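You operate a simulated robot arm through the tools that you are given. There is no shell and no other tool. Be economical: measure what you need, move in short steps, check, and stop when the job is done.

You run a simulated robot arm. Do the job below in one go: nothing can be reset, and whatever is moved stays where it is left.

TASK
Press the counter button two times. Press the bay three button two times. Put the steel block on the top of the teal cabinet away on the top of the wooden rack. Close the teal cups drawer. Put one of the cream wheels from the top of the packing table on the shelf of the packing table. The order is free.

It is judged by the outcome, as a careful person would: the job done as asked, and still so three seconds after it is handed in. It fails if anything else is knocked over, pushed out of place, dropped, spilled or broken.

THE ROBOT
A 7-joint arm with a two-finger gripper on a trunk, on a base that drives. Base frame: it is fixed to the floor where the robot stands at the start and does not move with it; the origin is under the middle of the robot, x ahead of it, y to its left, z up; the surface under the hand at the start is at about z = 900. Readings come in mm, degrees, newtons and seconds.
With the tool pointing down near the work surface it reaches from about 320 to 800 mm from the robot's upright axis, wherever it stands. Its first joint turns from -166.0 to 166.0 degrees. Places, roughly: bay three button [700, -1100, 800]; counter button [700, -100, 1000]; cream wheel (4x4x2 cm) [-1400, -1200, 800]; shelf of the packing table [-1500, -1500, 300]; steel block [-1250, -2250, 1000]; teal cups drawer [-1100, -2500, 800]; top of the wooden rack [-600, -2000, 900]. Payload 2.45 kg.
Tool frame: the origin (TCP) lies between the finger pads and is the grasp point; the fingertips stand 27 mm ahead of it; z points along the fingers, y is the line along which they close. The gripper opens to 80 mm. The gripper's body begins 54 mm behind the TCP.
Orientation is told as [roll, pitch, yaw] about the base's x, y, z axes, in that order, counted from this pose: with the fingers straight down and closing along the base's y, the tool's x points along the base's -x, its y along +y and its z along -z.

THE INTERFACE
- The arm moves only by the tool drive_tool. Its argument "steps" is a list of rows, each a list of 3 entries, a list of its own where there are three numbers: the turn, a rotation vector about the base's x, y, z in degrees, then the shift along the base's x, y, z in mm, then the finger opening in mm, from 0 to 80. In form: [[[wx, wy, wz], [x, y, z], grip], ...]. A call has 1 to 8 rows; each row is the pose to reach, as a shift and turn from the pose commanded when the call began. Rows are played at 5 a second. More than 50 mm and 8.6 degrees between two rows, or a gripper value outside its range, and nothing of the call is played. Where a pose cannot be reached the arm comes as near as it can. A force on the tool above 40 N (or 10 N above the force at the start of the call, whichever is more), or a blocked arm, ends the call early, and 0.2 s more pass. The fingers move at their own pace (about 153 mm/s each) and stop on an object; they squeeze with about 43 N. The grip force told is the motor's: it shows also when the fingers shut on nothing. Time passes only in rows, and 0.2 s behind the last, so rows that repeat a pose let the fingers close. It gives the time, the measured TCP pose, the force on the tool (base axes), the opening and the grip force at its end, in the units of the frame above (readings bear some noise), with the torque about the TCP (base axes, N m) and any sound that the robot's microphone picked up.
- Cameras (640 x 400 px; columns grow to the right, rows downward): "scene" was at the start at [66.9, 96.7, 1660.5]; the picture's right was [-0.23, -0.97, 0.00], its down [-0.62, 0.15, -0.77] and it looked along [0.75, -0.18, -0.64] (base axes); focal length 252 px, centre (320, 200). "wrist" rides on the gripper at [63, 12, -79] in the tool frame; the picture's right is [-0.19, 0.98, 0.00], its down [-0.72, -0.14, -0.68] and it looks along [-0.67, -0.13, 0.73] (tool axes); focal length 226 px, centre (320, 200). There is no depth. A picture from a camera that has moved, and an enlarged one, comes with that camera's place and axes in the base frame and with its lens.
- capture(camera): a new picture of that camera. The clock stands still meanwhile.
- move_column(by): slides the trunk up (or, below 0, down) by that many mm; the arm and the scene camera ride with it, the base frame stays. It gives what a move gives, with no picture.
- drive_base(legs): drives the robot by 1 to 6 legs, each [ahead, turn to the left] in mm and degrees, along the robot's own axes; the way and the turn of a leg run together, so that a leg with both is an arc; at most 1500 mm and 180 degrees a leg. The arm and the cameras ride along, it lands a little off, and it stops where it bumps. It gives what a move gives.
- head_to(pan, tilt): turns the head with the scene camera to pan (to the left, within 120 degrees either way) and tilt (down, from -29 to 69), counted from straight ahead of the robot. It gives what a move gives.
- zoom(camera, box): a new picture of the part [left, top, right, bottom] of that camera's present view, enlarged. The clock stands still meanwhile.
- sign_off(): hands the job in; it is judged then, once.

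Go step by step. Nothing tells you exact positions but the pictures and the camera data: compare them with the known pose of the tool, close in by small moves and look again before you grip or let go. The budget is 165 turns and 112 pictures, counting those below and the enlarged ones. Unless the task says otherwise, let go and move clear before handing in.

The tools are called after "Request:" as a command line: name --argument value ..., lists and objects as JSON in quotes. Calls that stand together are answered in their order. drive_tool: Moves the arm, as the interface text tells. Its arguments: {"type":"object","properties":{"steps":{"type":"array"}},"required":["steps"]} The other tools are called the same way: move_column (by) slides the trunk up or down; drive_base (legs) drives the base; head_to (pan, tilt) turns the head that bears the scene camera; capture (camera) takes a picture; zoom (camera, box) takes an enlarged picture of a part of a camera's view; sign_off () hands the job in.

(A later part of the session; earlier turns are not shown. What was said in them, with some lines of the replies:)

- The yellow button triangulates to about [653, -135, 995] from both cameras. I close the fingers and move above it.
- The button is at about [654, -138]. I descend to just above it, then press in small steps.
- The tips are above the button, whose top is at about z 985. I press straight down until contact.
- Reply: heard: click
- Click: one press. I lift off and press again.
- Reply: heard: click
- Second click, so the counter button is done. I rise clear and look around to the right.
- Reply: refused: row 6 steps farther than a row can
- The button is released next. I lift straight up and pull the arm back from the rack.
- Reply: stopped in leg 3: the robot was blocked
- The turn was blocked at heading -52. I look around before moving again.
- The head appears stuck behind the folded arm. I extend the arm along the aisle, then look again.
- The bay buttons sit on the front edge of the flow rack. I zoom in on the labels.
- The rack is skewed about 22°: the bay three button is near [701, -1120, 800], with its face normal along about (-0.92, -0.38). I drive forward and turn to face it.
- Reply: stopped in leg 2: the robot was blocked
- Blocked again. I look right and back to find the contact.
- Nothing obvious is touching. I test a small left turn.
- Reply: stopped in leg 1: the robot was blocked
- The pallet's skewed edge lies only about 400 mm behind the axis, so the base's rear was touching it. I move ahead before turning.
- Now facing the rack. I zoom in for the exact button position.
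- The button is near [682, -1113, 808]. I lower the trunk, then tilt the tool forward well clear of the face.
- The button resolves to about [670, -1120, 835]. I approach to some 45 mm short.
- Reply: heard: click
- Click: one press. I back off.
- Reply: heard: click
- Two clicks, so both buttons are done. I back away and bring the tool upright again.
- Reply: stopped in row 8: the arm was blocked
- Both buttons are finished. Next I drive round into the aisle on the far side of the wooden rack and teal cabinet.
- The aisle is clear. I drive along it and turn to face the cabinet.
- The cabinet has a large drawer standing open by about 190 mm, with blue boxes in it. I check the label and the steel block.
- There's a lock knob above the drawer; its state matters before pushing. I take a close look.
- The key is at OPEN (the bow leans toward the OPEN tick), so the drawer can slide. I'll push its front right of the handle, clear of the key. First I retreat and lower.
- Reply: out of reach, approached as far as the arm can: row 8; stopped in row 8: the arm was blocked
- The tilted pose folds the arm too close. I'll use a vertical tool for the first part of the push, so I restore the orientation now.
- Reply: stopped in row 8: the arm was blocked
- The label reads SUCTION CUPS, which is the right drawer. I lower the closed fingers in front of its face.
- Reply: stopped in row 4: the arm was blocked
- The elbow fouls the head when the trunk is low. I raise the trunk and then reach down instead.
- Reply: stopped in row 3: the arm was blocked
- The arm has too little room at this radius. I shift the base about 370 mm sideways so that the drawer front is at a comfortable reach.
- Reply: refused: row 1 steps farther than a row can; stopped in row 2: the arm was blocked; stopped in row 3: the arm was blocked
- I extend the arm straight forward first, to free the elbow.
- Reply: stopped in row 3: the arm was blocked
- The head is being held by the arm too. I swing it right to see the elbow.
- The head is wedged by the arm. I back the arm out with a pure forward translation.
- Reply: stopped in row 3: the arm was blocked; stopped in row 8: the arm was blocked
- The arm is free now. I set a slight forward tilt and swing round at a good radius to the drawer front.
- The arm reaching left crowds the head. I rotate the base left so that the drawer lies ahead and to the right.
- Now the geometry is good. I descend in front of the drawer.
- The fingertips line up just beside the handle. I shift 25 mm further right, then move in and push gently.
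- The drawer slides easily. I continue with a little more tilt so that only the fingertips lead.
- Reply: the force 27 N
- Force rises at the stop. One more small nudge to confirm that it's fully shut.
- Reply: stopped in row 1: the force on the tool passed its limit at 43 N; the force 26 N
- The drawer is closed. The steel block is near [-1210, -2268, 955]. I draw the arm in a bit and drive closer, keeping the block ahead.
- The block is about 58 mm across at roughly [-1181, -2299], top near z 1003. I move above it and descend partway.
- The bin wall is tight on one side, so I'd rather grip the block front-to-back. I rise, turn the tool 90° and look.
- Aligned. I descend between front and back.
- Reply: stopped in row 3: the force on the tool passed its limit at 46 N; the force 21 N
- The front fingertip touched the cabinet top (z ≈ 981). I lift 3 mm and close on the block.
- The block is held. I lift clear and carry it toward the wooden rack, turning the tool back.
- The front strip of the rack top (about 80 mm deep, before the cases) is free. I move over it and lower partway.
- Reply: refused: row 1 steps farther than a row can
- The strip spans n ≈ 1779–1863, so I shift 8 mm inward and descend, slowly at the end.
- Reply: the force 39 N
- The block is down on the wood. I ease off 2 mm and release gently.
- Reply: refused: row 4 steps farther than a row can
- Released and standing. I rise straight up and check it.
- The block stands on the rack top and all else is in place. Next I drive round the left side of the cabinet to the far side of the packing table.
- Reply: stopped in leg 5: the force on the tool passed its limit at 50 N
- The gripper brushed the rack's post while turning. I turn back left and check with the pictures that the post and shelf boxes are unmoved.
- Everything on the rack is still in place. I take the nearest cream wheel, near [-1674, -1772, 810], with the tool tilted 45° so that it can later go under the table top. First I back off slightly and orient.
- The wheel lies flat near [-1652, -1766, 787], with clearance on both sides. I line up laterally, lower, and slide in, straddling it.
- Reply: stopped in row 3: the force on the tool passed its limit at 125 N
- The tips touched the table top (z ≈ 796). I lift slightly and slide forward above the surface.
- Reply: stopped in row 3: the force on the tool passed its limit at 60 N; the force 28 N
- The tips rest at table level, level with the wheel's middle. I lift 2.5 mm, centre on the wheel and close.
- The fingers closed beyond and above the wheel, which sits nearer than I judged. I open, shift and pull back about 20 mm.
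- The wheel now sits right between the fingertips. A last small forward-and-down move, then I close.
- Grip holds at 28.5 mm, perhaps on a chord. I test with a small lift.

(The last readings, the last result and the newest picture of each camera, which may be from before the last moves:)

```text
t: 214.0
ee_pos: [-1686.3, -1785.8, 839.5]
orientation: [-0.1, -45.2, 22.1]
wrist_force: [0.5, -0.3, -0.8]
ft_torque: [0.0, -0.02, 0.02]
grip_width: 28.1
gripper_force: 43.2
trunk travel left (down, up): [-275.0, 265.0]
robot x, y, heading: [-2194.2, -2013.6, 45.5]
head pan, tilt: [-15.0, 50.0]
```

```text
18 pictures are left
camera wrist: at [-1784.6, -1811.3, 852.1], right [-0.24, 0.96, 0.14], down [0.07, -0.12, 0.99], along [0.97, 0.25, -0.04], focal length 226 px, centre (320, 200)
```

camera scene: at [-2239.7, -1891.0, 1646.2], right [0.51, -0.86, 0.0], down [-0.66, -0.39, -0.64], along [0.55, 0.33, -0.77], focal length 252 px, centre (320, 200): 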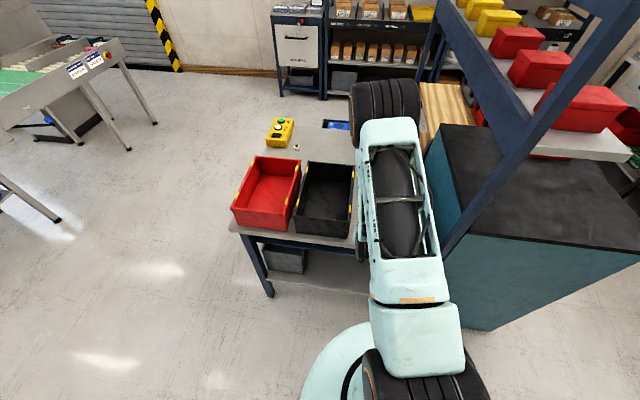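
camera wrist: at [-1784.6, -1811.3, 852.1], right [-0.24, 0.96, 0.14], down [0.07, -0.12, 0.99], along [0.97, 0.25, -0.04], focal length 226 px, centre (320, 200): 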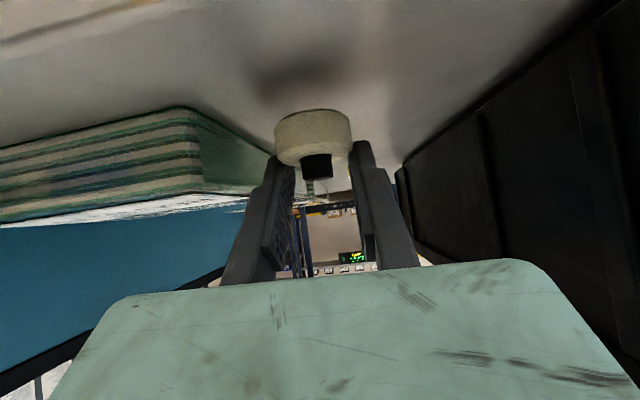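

It lifts, but on a far chord. I set it back down and re-grip 10 mm nearer for a secure hold.

Request:
drive_tool --steps '[[[0, 0, 0], [0, 0, -6], 26], [[0, 0, 0], [0, 0, -11], 26], [[0, 0, 0], [0, 0, -11], 60], [[0, 0, 0], [-4.6, -1.9, -11], 60], [[0, 0, 0], [-9.3, -3.7, -12], 60], [[0, 0, 0], [-9.3, -3.7, -12], 44], [[0, 0, 0], [-9.3, -3.7, -12], 28], [[0, 0, 0], [-9.3, -3.7, -12], 26]]'

Request:
drive_tool --steps '[[[0, 0, 0], [0, 0, 6], 26], [[0, 0, 0], [0, 0, 20], 26]]'

Request:
capture --camera "wrist"

```text
t: 215.8
ee_pos: [-1695.7, -1790.2, 828.8]
orientation: [0.0, -45.3, 22.1]
wrist_force: [-0.3, -0.3, 0.1]
ft_torque: [0.0, -0.02, 0.0]
grip_width: 30.0
gripper_force: 42.9
trunk travel left (down, up): [-275.0, 265.0]
robot x, y, heading: [-2196.2, -2016.2, 45.5]
head pan, tilt: [-15.0, 50.0]
```

```text
t: 216.4
ee_pos: [-1696.3, -1790.7, 847.4]
orientation: [-0.2, -45.2, 22.0]
wrist_force: [0.8, -0.4, -1.0]
ft_torque: [0.02, 0.03, 0.0]
grip_width: 30.1
gripper_force: 43.0
trunk travel left (down, up): [-275.0, 265.0]
robot x, y, heading: [-2192.4, -2012.4, 45.6]
head pan, tilt: [-15.0, 50.0]
```

```text
17 pictures are left
camera wrist: at [-1794.2, -1815.2, 859.2], right [-0.24, 0.96, 0.14], down [0.07, -0.12, 0.99], along [0.97, 0.25, -0.04], focal length 226 px, centre (320, 200)
```

wrist: 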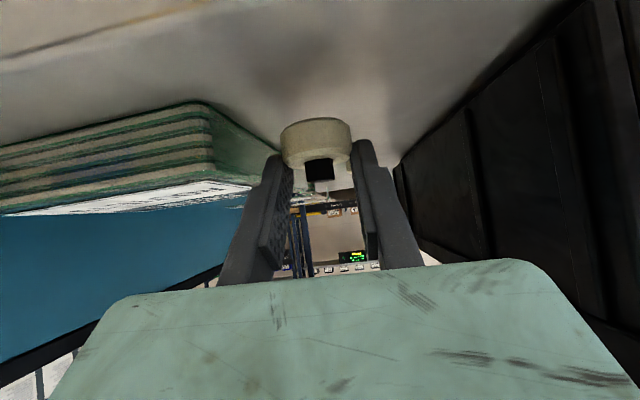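

The wheel is now held securely. I lift it over the books, back the base away from the table and lower the trunk.

Request:
drive_tool --steps '[[[0, 0, 0], [0, 0, 30], 26], [[0, 0, 0], [0, 0, 65], 26]]'

Request:
drive_base --legs '[[-155, 0]]'

Request:
move_column --by -270

Request:
head_to --pan -10 --tilt 50

Request:
capture --camera "scene"

Request:
capture --camera "wrist"

```text
t: 217.0
ee_pos: [-1695.5, -1790.7, 913.1]
orientation: [-0.1, -45.2, 22.0]
wrist_force: [0.1, 0.0, -1.2]
ft_torque: [0.02, -0.02, 0.01]
grip_width: 30.1
gripper_force: 42.9
trunk travel left (down, up): [-275.0, 265.0]
robot x, y, heading: [-2195.5, -2017.8, 45.4]
head pan, tilt: [-15.0, 50.0]
```

```text
t: 218.4
ee_pos: [-1804.9, -1901.6, 912.4]
orientation: [-0.1, -45.2, 22.2]
wrist_force: [-0.3, -0.7, 0.0]
ft_torque: [-0.01, 0.0, 0.04]
grip_width: 30.1
gripper_force: 42.9
trunk travel left (down, up): [-275.0, 265.0]
robot x, y, heading: [-2300.8, -2124.5, 45.8]
head pan, tilt: [-15.0, 50.0]
```

```text
t: 221.2
ee_pos: [-1804.3, -1900.3, 642.3]
orientation: [-0.2, -45.2, 22.2]
wrist_force: [-0.4, -1.4, 0.1]
ft_torque: [-0.04, -0.03, -0.01]
grip_width: 30.0
gripper_force: 42.7
trunk travel left (down, up): [-5.0, 535.0]
robot x, y, heading: [-2298.9, -2123.1, 45.7]
head pan, tilt: [-15.0, 50.0]
```

```text
t: 221.8
ee_pos: [-1804.2, -1901.4, 642.1]
orientation: [-0.2, -45.2, 22.2]
wrist_force: [1.0, -0.6, -0.7]
ft_torque: [-0.01, -0.03, 0.03]
grip_width: 29.8
gripper_force: 42.7
trunk travel left (down, up): [-5.0, 535.0]
robot x, y, heading: [-2301.9, -2128.6, 45.6]
head pan, tilt: [-10.0, 50.0]
```

```text
16 pictures are left
camera scene: at [-2352.9, -1997.8, 1376.2], right [0.58, -0.81, 0.0], down [-0.62, -0.45, -0.64], along [0.52, 0.38, -0.77], focal length 252 px, centre (320, 200)
```

scene: 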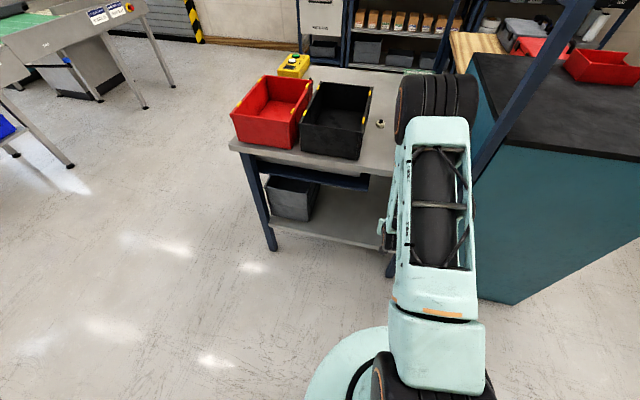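

```text
15 pictures are left
camera wrist: at [-1903.6, -1926.5, 653.8], right [-0.24, 0.96, 0.14], down [0.07, -0.12, 0.99], along [0.97, 0.25, -0.04], focal length 226 px, centre (320, 200)
```

wrist: 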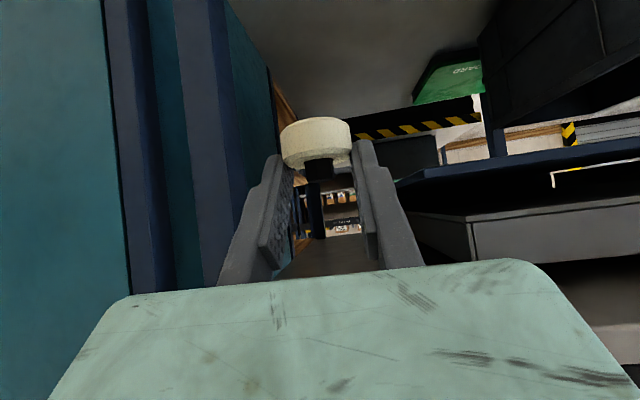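

The shelf is visible with free space left of the leg. I lower the arm outside the table and shift toward the middle.

Request:
drive_tool --steps '[[[0, 0, 0], [-9, 22, -40], 26], [[0, 0, 0], [-18, 45, -80], 26], [[0, 0, 0], [-27, 67, -120], 26], [[0, 0, 0], [-36, 90, -160], 26], [[0, 0, 0], [-36, 90, -205], 26]]'

Request:
capture --camera "wrist"

Request:
zoom --camera "scene" --box '[230, 130, 450, 290]'

```text
t: 223.0
ee_pos: [-1842.4, -1812.2, 437.9]
orientation: [-0.1, -45.2, 22.2]
wrist_force: [-0.2, -0.5, -0.6]
ft_torque: [0.01, 0.02, -0.03]
grip_width: 30.1
gripper_force: 43.0
trunk travel left (down, up): [-5.0, 535.0]
robot x, y, heading: [-2298.4, -2128.0, 45.8]
head pan, tilt: [-10.0, 50.0]
```

```text
14 pictures are left
camera wrist: at [-1940.7, -1836.8, 449.7], right [-0.24, 0.96, 0.14], down [0.07, -0.12, 0.99], along [0.97, 0.25, -0.04], focal length 226 px, centre (320, 200)
```

wrist: 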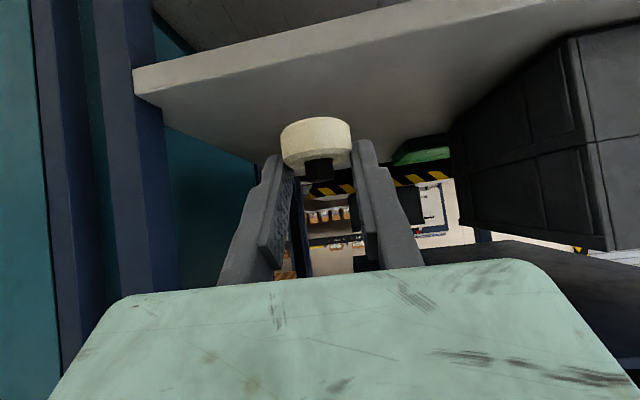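

```text
2.50 times, centred on (340, 210) of scene
camera zoom: at [-2353.2, -1997.8, 1376.2], right [0.58, -0.81, 0.0], down [-0.62, -0.45, -0.64], along [0.52, 0.38, -0.77], focal length 630 px, centre (270, 175)
```

zoom: 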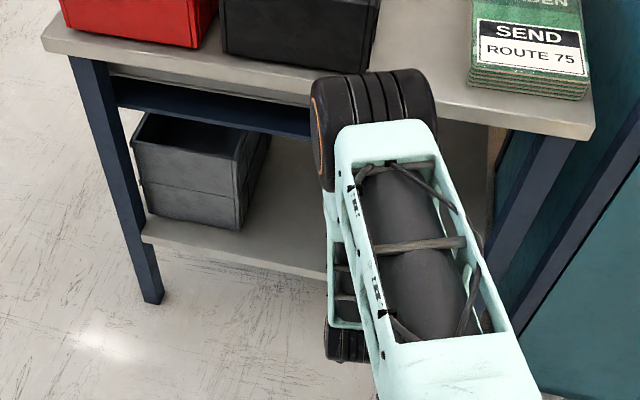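

The shelf surface is at z ≈ 300 with its front edge near u = 2265. I move in above it, then descend.

Request:
drive_tool --steps '[[[0, 0, 0], [0, 0, -45], 26], [[0, 0, 0], [40, 16, -50], 26], [[0, 0, 0], [80, 32, -50], 26], [[0, 0, 0], [120, 48, -50], 26], [[0, 0, 0], [157, 62.7, -50], 26], [[0, 0, 0], [157, 62.7, -50], 26]]'

Request:
capture --camera "wrist"

```text
t: 224.4
ee_pos: [-1682.7, -1748.2, 386.4]
orientation: [-0.3, -45.2, 22.2]
wrist_force: [0.3, -0.2, -0.6]
ft_torque: [0.01, 0.0, 0.02]
grip_width: 29.8
gripper_force: 43.2
trunk travel left (down, up): [-5.0, 535.0]
robot x, y, heading: [-2297.3, -2122.6, 46.0]
head pan, tilt: [-10.0, 50.0]
```

```text
12 pictures are left
camera wrist: at [-1780.9, -1773.5, 398.8], right [-0.24, 0.96, 0.14], down [0.07, -0.12, 0.99], along [0.97, 0.25, -0.04], focal length 226 px, centre (320, 200)
```

wrist: 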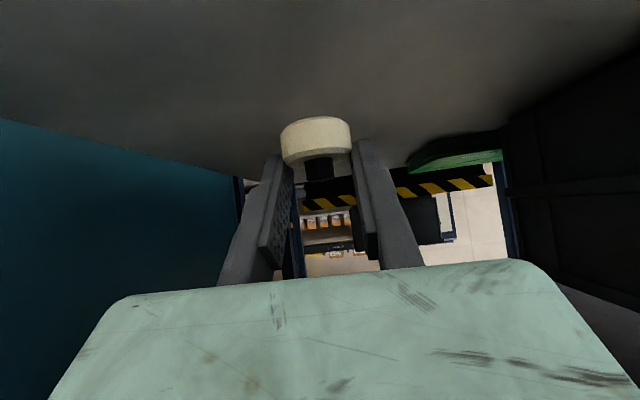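

Request:
drive_tool --steps '[[[0, 0, 0], [0, 0, -25], 26], [[0, 0, 0], [0, 0, -38], 26], [[0, 0, 0], [0, 0, -42], 26], [[0, 0, 0], [0, 0, -46], 26], [[0, 0, 0], [0, 0, -49], 26], [[0, 0, 0], [0, 0, -52], 26]]'

Request:
capture --camera "wrist"

```text
t: 225.8
ee_pos: [-1683.8, -1748.9, 335.4]
orientation: [-0.3, -45.2, 22.3]
wrist_force: [-0.4, -0.3, -0.9]
ft_torque: [0.03, -0.01, 0.0]
grip_width: 30.1
gripper_force: 42.8
trunk travel left (down, up): [-5.0, 535.0]
robot x, y, heading: [-2304.4, -2126.6, 46.0]
head pan, tilt: [-10.0, 50.0]
```

```text
11 pictures are left
camera wrist: at [-1782.1, -1773.9, 347.0], right [-0.24, 0.96, 0.14], down [0.07, -0.12, 0.99], along [0.97, 0.25, -0.04], focal length 226 px, centre (320, 200)
```

wrist: 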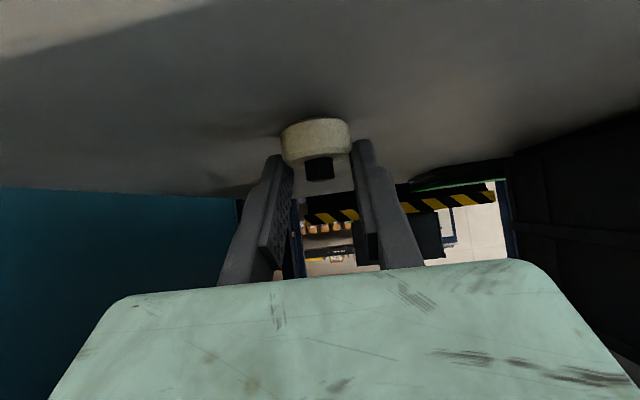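

Close to the shelf now. I lower in 2 mm steps until contact.

Request:
drive_tool --steps '[[[0, 0, 0], [0, 0, -2], 26], [[0, 0, 0], [0, 0, -4], 26], [[0, 0, 0], [0, 0, -6], 26], [[0, 0, 0], [0, 0, -8], 26]]'

```text
t: 226.8
ee_pos: [-1683.8, -1747.7, 328.5]
orientation: [-0.2, -45.3, 22.1]
wrist_force: [-0.9, 1.6, 3.8]
ft_torque: [0.08, 0.0, 0.06]
grip_width: 30.1
gripper_force: 43.1
trunk travel left (down, up): [-5.0, 535.0]
robot x, y, heading: [-2301.4, -2128.1, 46.0]
head pan, tilt: [-10.0, 50.0]
```

Contact has begun. I press 1 mm more, then open gently.

Request:
drive_tool --steps '[[[0, 0, 0], [0, 0, -1], 26], [[0, 0, 0], [0, 0, -1], 34], [[0, 0, 0], [0, 0, -1], 44], [[0, 0, 0], [0, 0, 0], 56], [[0, 0, 0], [0, 0, 0], 60]]'

Request:
capture --camera "wrist"

```text
t: 228.0
ee_pos: [-1684.7, -1748.7, 327.4]
orientation: [-0.2, -45.3, 22.1]
wrist_force: [-2.5, -6.4, 7.1]
ft_torque: [0.13, 0.03, 0.03]
grip_width: 53.8
gripper_force: 0.2
trunk travel left (down, up): [-5.0, 535.0]
robot x, y, heading: [-2302.0, -2128.2, 45.8]
head pan, tilt: [-10.0, 50.0]
```

```text
10 pictures are left
camera wrist: at [-1782.8, -1773.7, 338.6], right [-0.24, 0.96, 0.14], down [0.07, -0.12, 0.99], along [0.97, 0.25, -0.04], focal length 226 px, centre (320, 200)
```

wrist: 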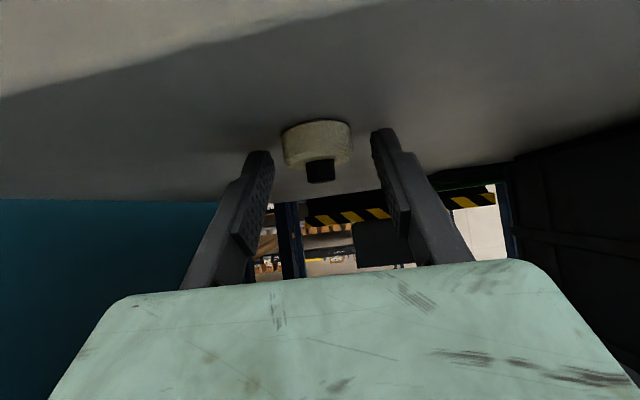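

The wheel stands on the shelf. I withdraw along the tool axis.

Request:
drive_tool --steps '[[[0, 0, 0], [0, 0, 3], 62], [[0, 0, 0], [-12, -5, 12], 64], [[0, 0, 0], [-40, -16, 35], 64], [[0, 0, 0], [-80, -32, 55], 64], [[0, 0, 0], [-122, -49, 65], 64], [[0, 0, 0], [-160, -64, 70], 64]]'

Request:
capture --camera "wrist"

```text
t: 229.4
ee_pos: [-1846.6, -1813.0, 396.4]
orientation: [-0.2, -45.2, 22.2]
wrist_force: [0.3, -0.4, -0.8]
ft_torque: [-0.02, -0.01, 0.0]
grip_width: 63.7
gripper_force: 0.1
trunk travel left (down, up): [-5.0, 535.0]
robot x, y, heading: [-2300.4, -2125.3, 45.7]
head pan, tilt: [-10.0, 50.0]
```

```text
9 pictures are left
camera wrist: at [-1945.0, -1838.7, 407.5], right [-0.24, 0.96, 0.14], down [0.07, -0.12, 0.99], along [0.97, 0.25, -0.04], focal length 226 px, centre (320, 200)
```

wrist: 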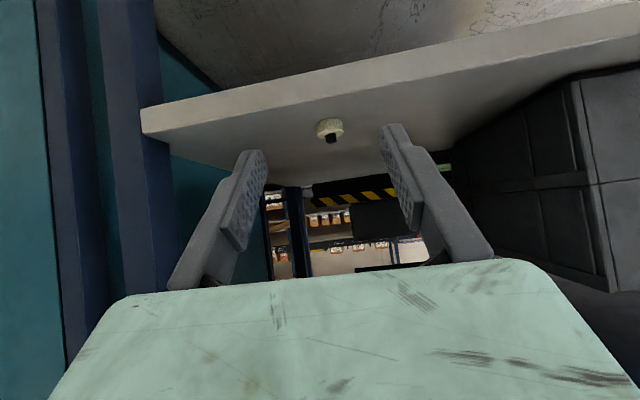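

The wheel stands upright and stable on the shelf. I move clear and take a final look.

Request:
drive_base --legs '[[-200, 0]]'

Request:
head_to --pan -20 --tilt 35

Request:
capture --camera "scene"

```text
t: 231.2
ee_pos: [-1982.9, -1952.2, 396.6]
orientation: [-0.1, -45.2, 22.5]
wrist_force: [0.3, -0.2, -0.1]
ft_torque: [0.02, 0.01, -0.02]
grip_width: 64.3
gripper_force: 0.1
trunk travel left (down, up): [-5.0, 535.0]
robot x, y, heading: [-2440.2, -2268.7, 45.9]
head pan, tilt: [-10.0, 50.0]
stopped in leg 1: the robot was blocked; the commanded pose is now the measured one
```

```text
t: 231.9
ee_pos: [-1984.5, -1953.1, 395.7]
orientation: [-0.2, -45.2, 22.4]
wrist_force: [-0.6, -0.7, 0.2]
ft_torque: [-0.01, 0.0, 0.01]
grip_width: 63.9
gripper_force: 0.1
trunk travel left (down, up): [-5.0, 535.0]
robot x, y, heading: [-2439.7, -2262.8, 45.8]
head pan, tilt: [-20.0, 35.0]
```

```text
8 pictures are left
camera scene: at [-2473.6, -2145.9, 1397.8], right [0.44, -0.9, 0.0], down [-0.52, -0.25, -0.82], along [0.74, 0.36, -0.57], focal length 252 px, centre (320, 200)
```

scene: 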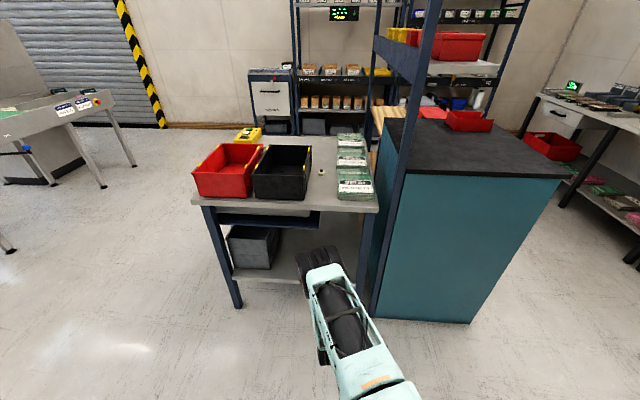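

The rear touched something behind, so I pull forward a little and check it.

Request:
drive_base --legs '[[60, 0]]'

Request:
head_to --pan 118 --tilt 45

Request:
capture --camera "scene"

```text
t: 232.9
ee_pos: [-1940.1, -1911.0, 396.6]
orientation: [-0.2, -45.3, 22.5]
wrist_force: [0.2, 0.2, 0.1]
ft_torque: [-0.01, 0.0, -0.02]
grip_width: 64.1
gripper_force: 0.1
trunk travel left (down, up): [-5.0, 535.0]
robot x, y, heading: [-2395.3, -2225.0, 46.1]
head pan, tilt: [-20.0, 35.0]
```

```text
t: 235.1
ee_pos: [-1941.2, -1909.8, 395.9]
orientation: [-0.2, -45.2, 22.4]
wrist_force: [0.0, -0.5, 0.9]
ft_torque: [0.02, -0.01, 0.01]
grip_width: 64.2
gripper_force: 0.1
trunk travel left (down, up): [-5.0, 535.0]
robot x, y, heading: [-2393.0, -2224.9, 46.1]
head pan, tilt: [118.0, 45.0]
```

```text
7 pictures are left
camera scene: at [-2588.3, -2118.1, 1383.1], right [0.28, 0.96, 0.0], down [0.68, -0.2, -0.71], along [-0.68, 0.2, -0.71], focal length 252 px, centre (320, 200)
```

scene: 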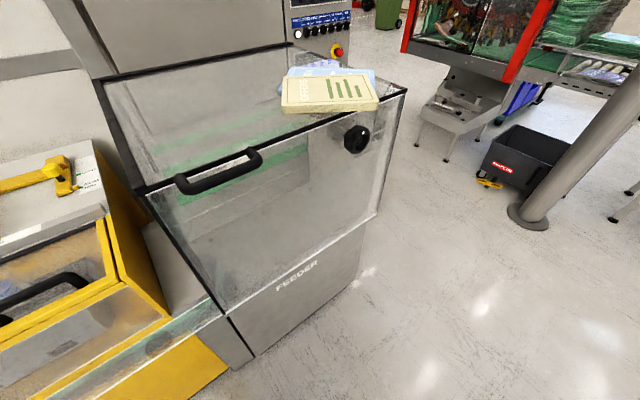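

The base touched only the heavy feeder housing, which hasn't moved, and the book on top is still in place. All five jobs are done and the arm is clear, so I hand in.

Request:
sign_off

```text
The job is handed in.
```

I finished all five jobs and handed in:
- **Buttons:** I pressed the counter button and the bay three button twice each, with a click heard each time.
- **Steel block:** it stands on the front strip of the wooden rack's top.
- **Suction cups drawer:** it is shut.
- **Cream wheel:** one stands on the packing table's shelf.

There were several unplanned contacts:
- The base bumped the pallet and the feeder.
- The gripper brushed the rack's post.
- The fingertips pressed on the cabinet top and the packing table.
- The arm fouled the robot's own head.

In the pictures I saw nothing moved or knocked over, but I did not take a close-up of every spot.
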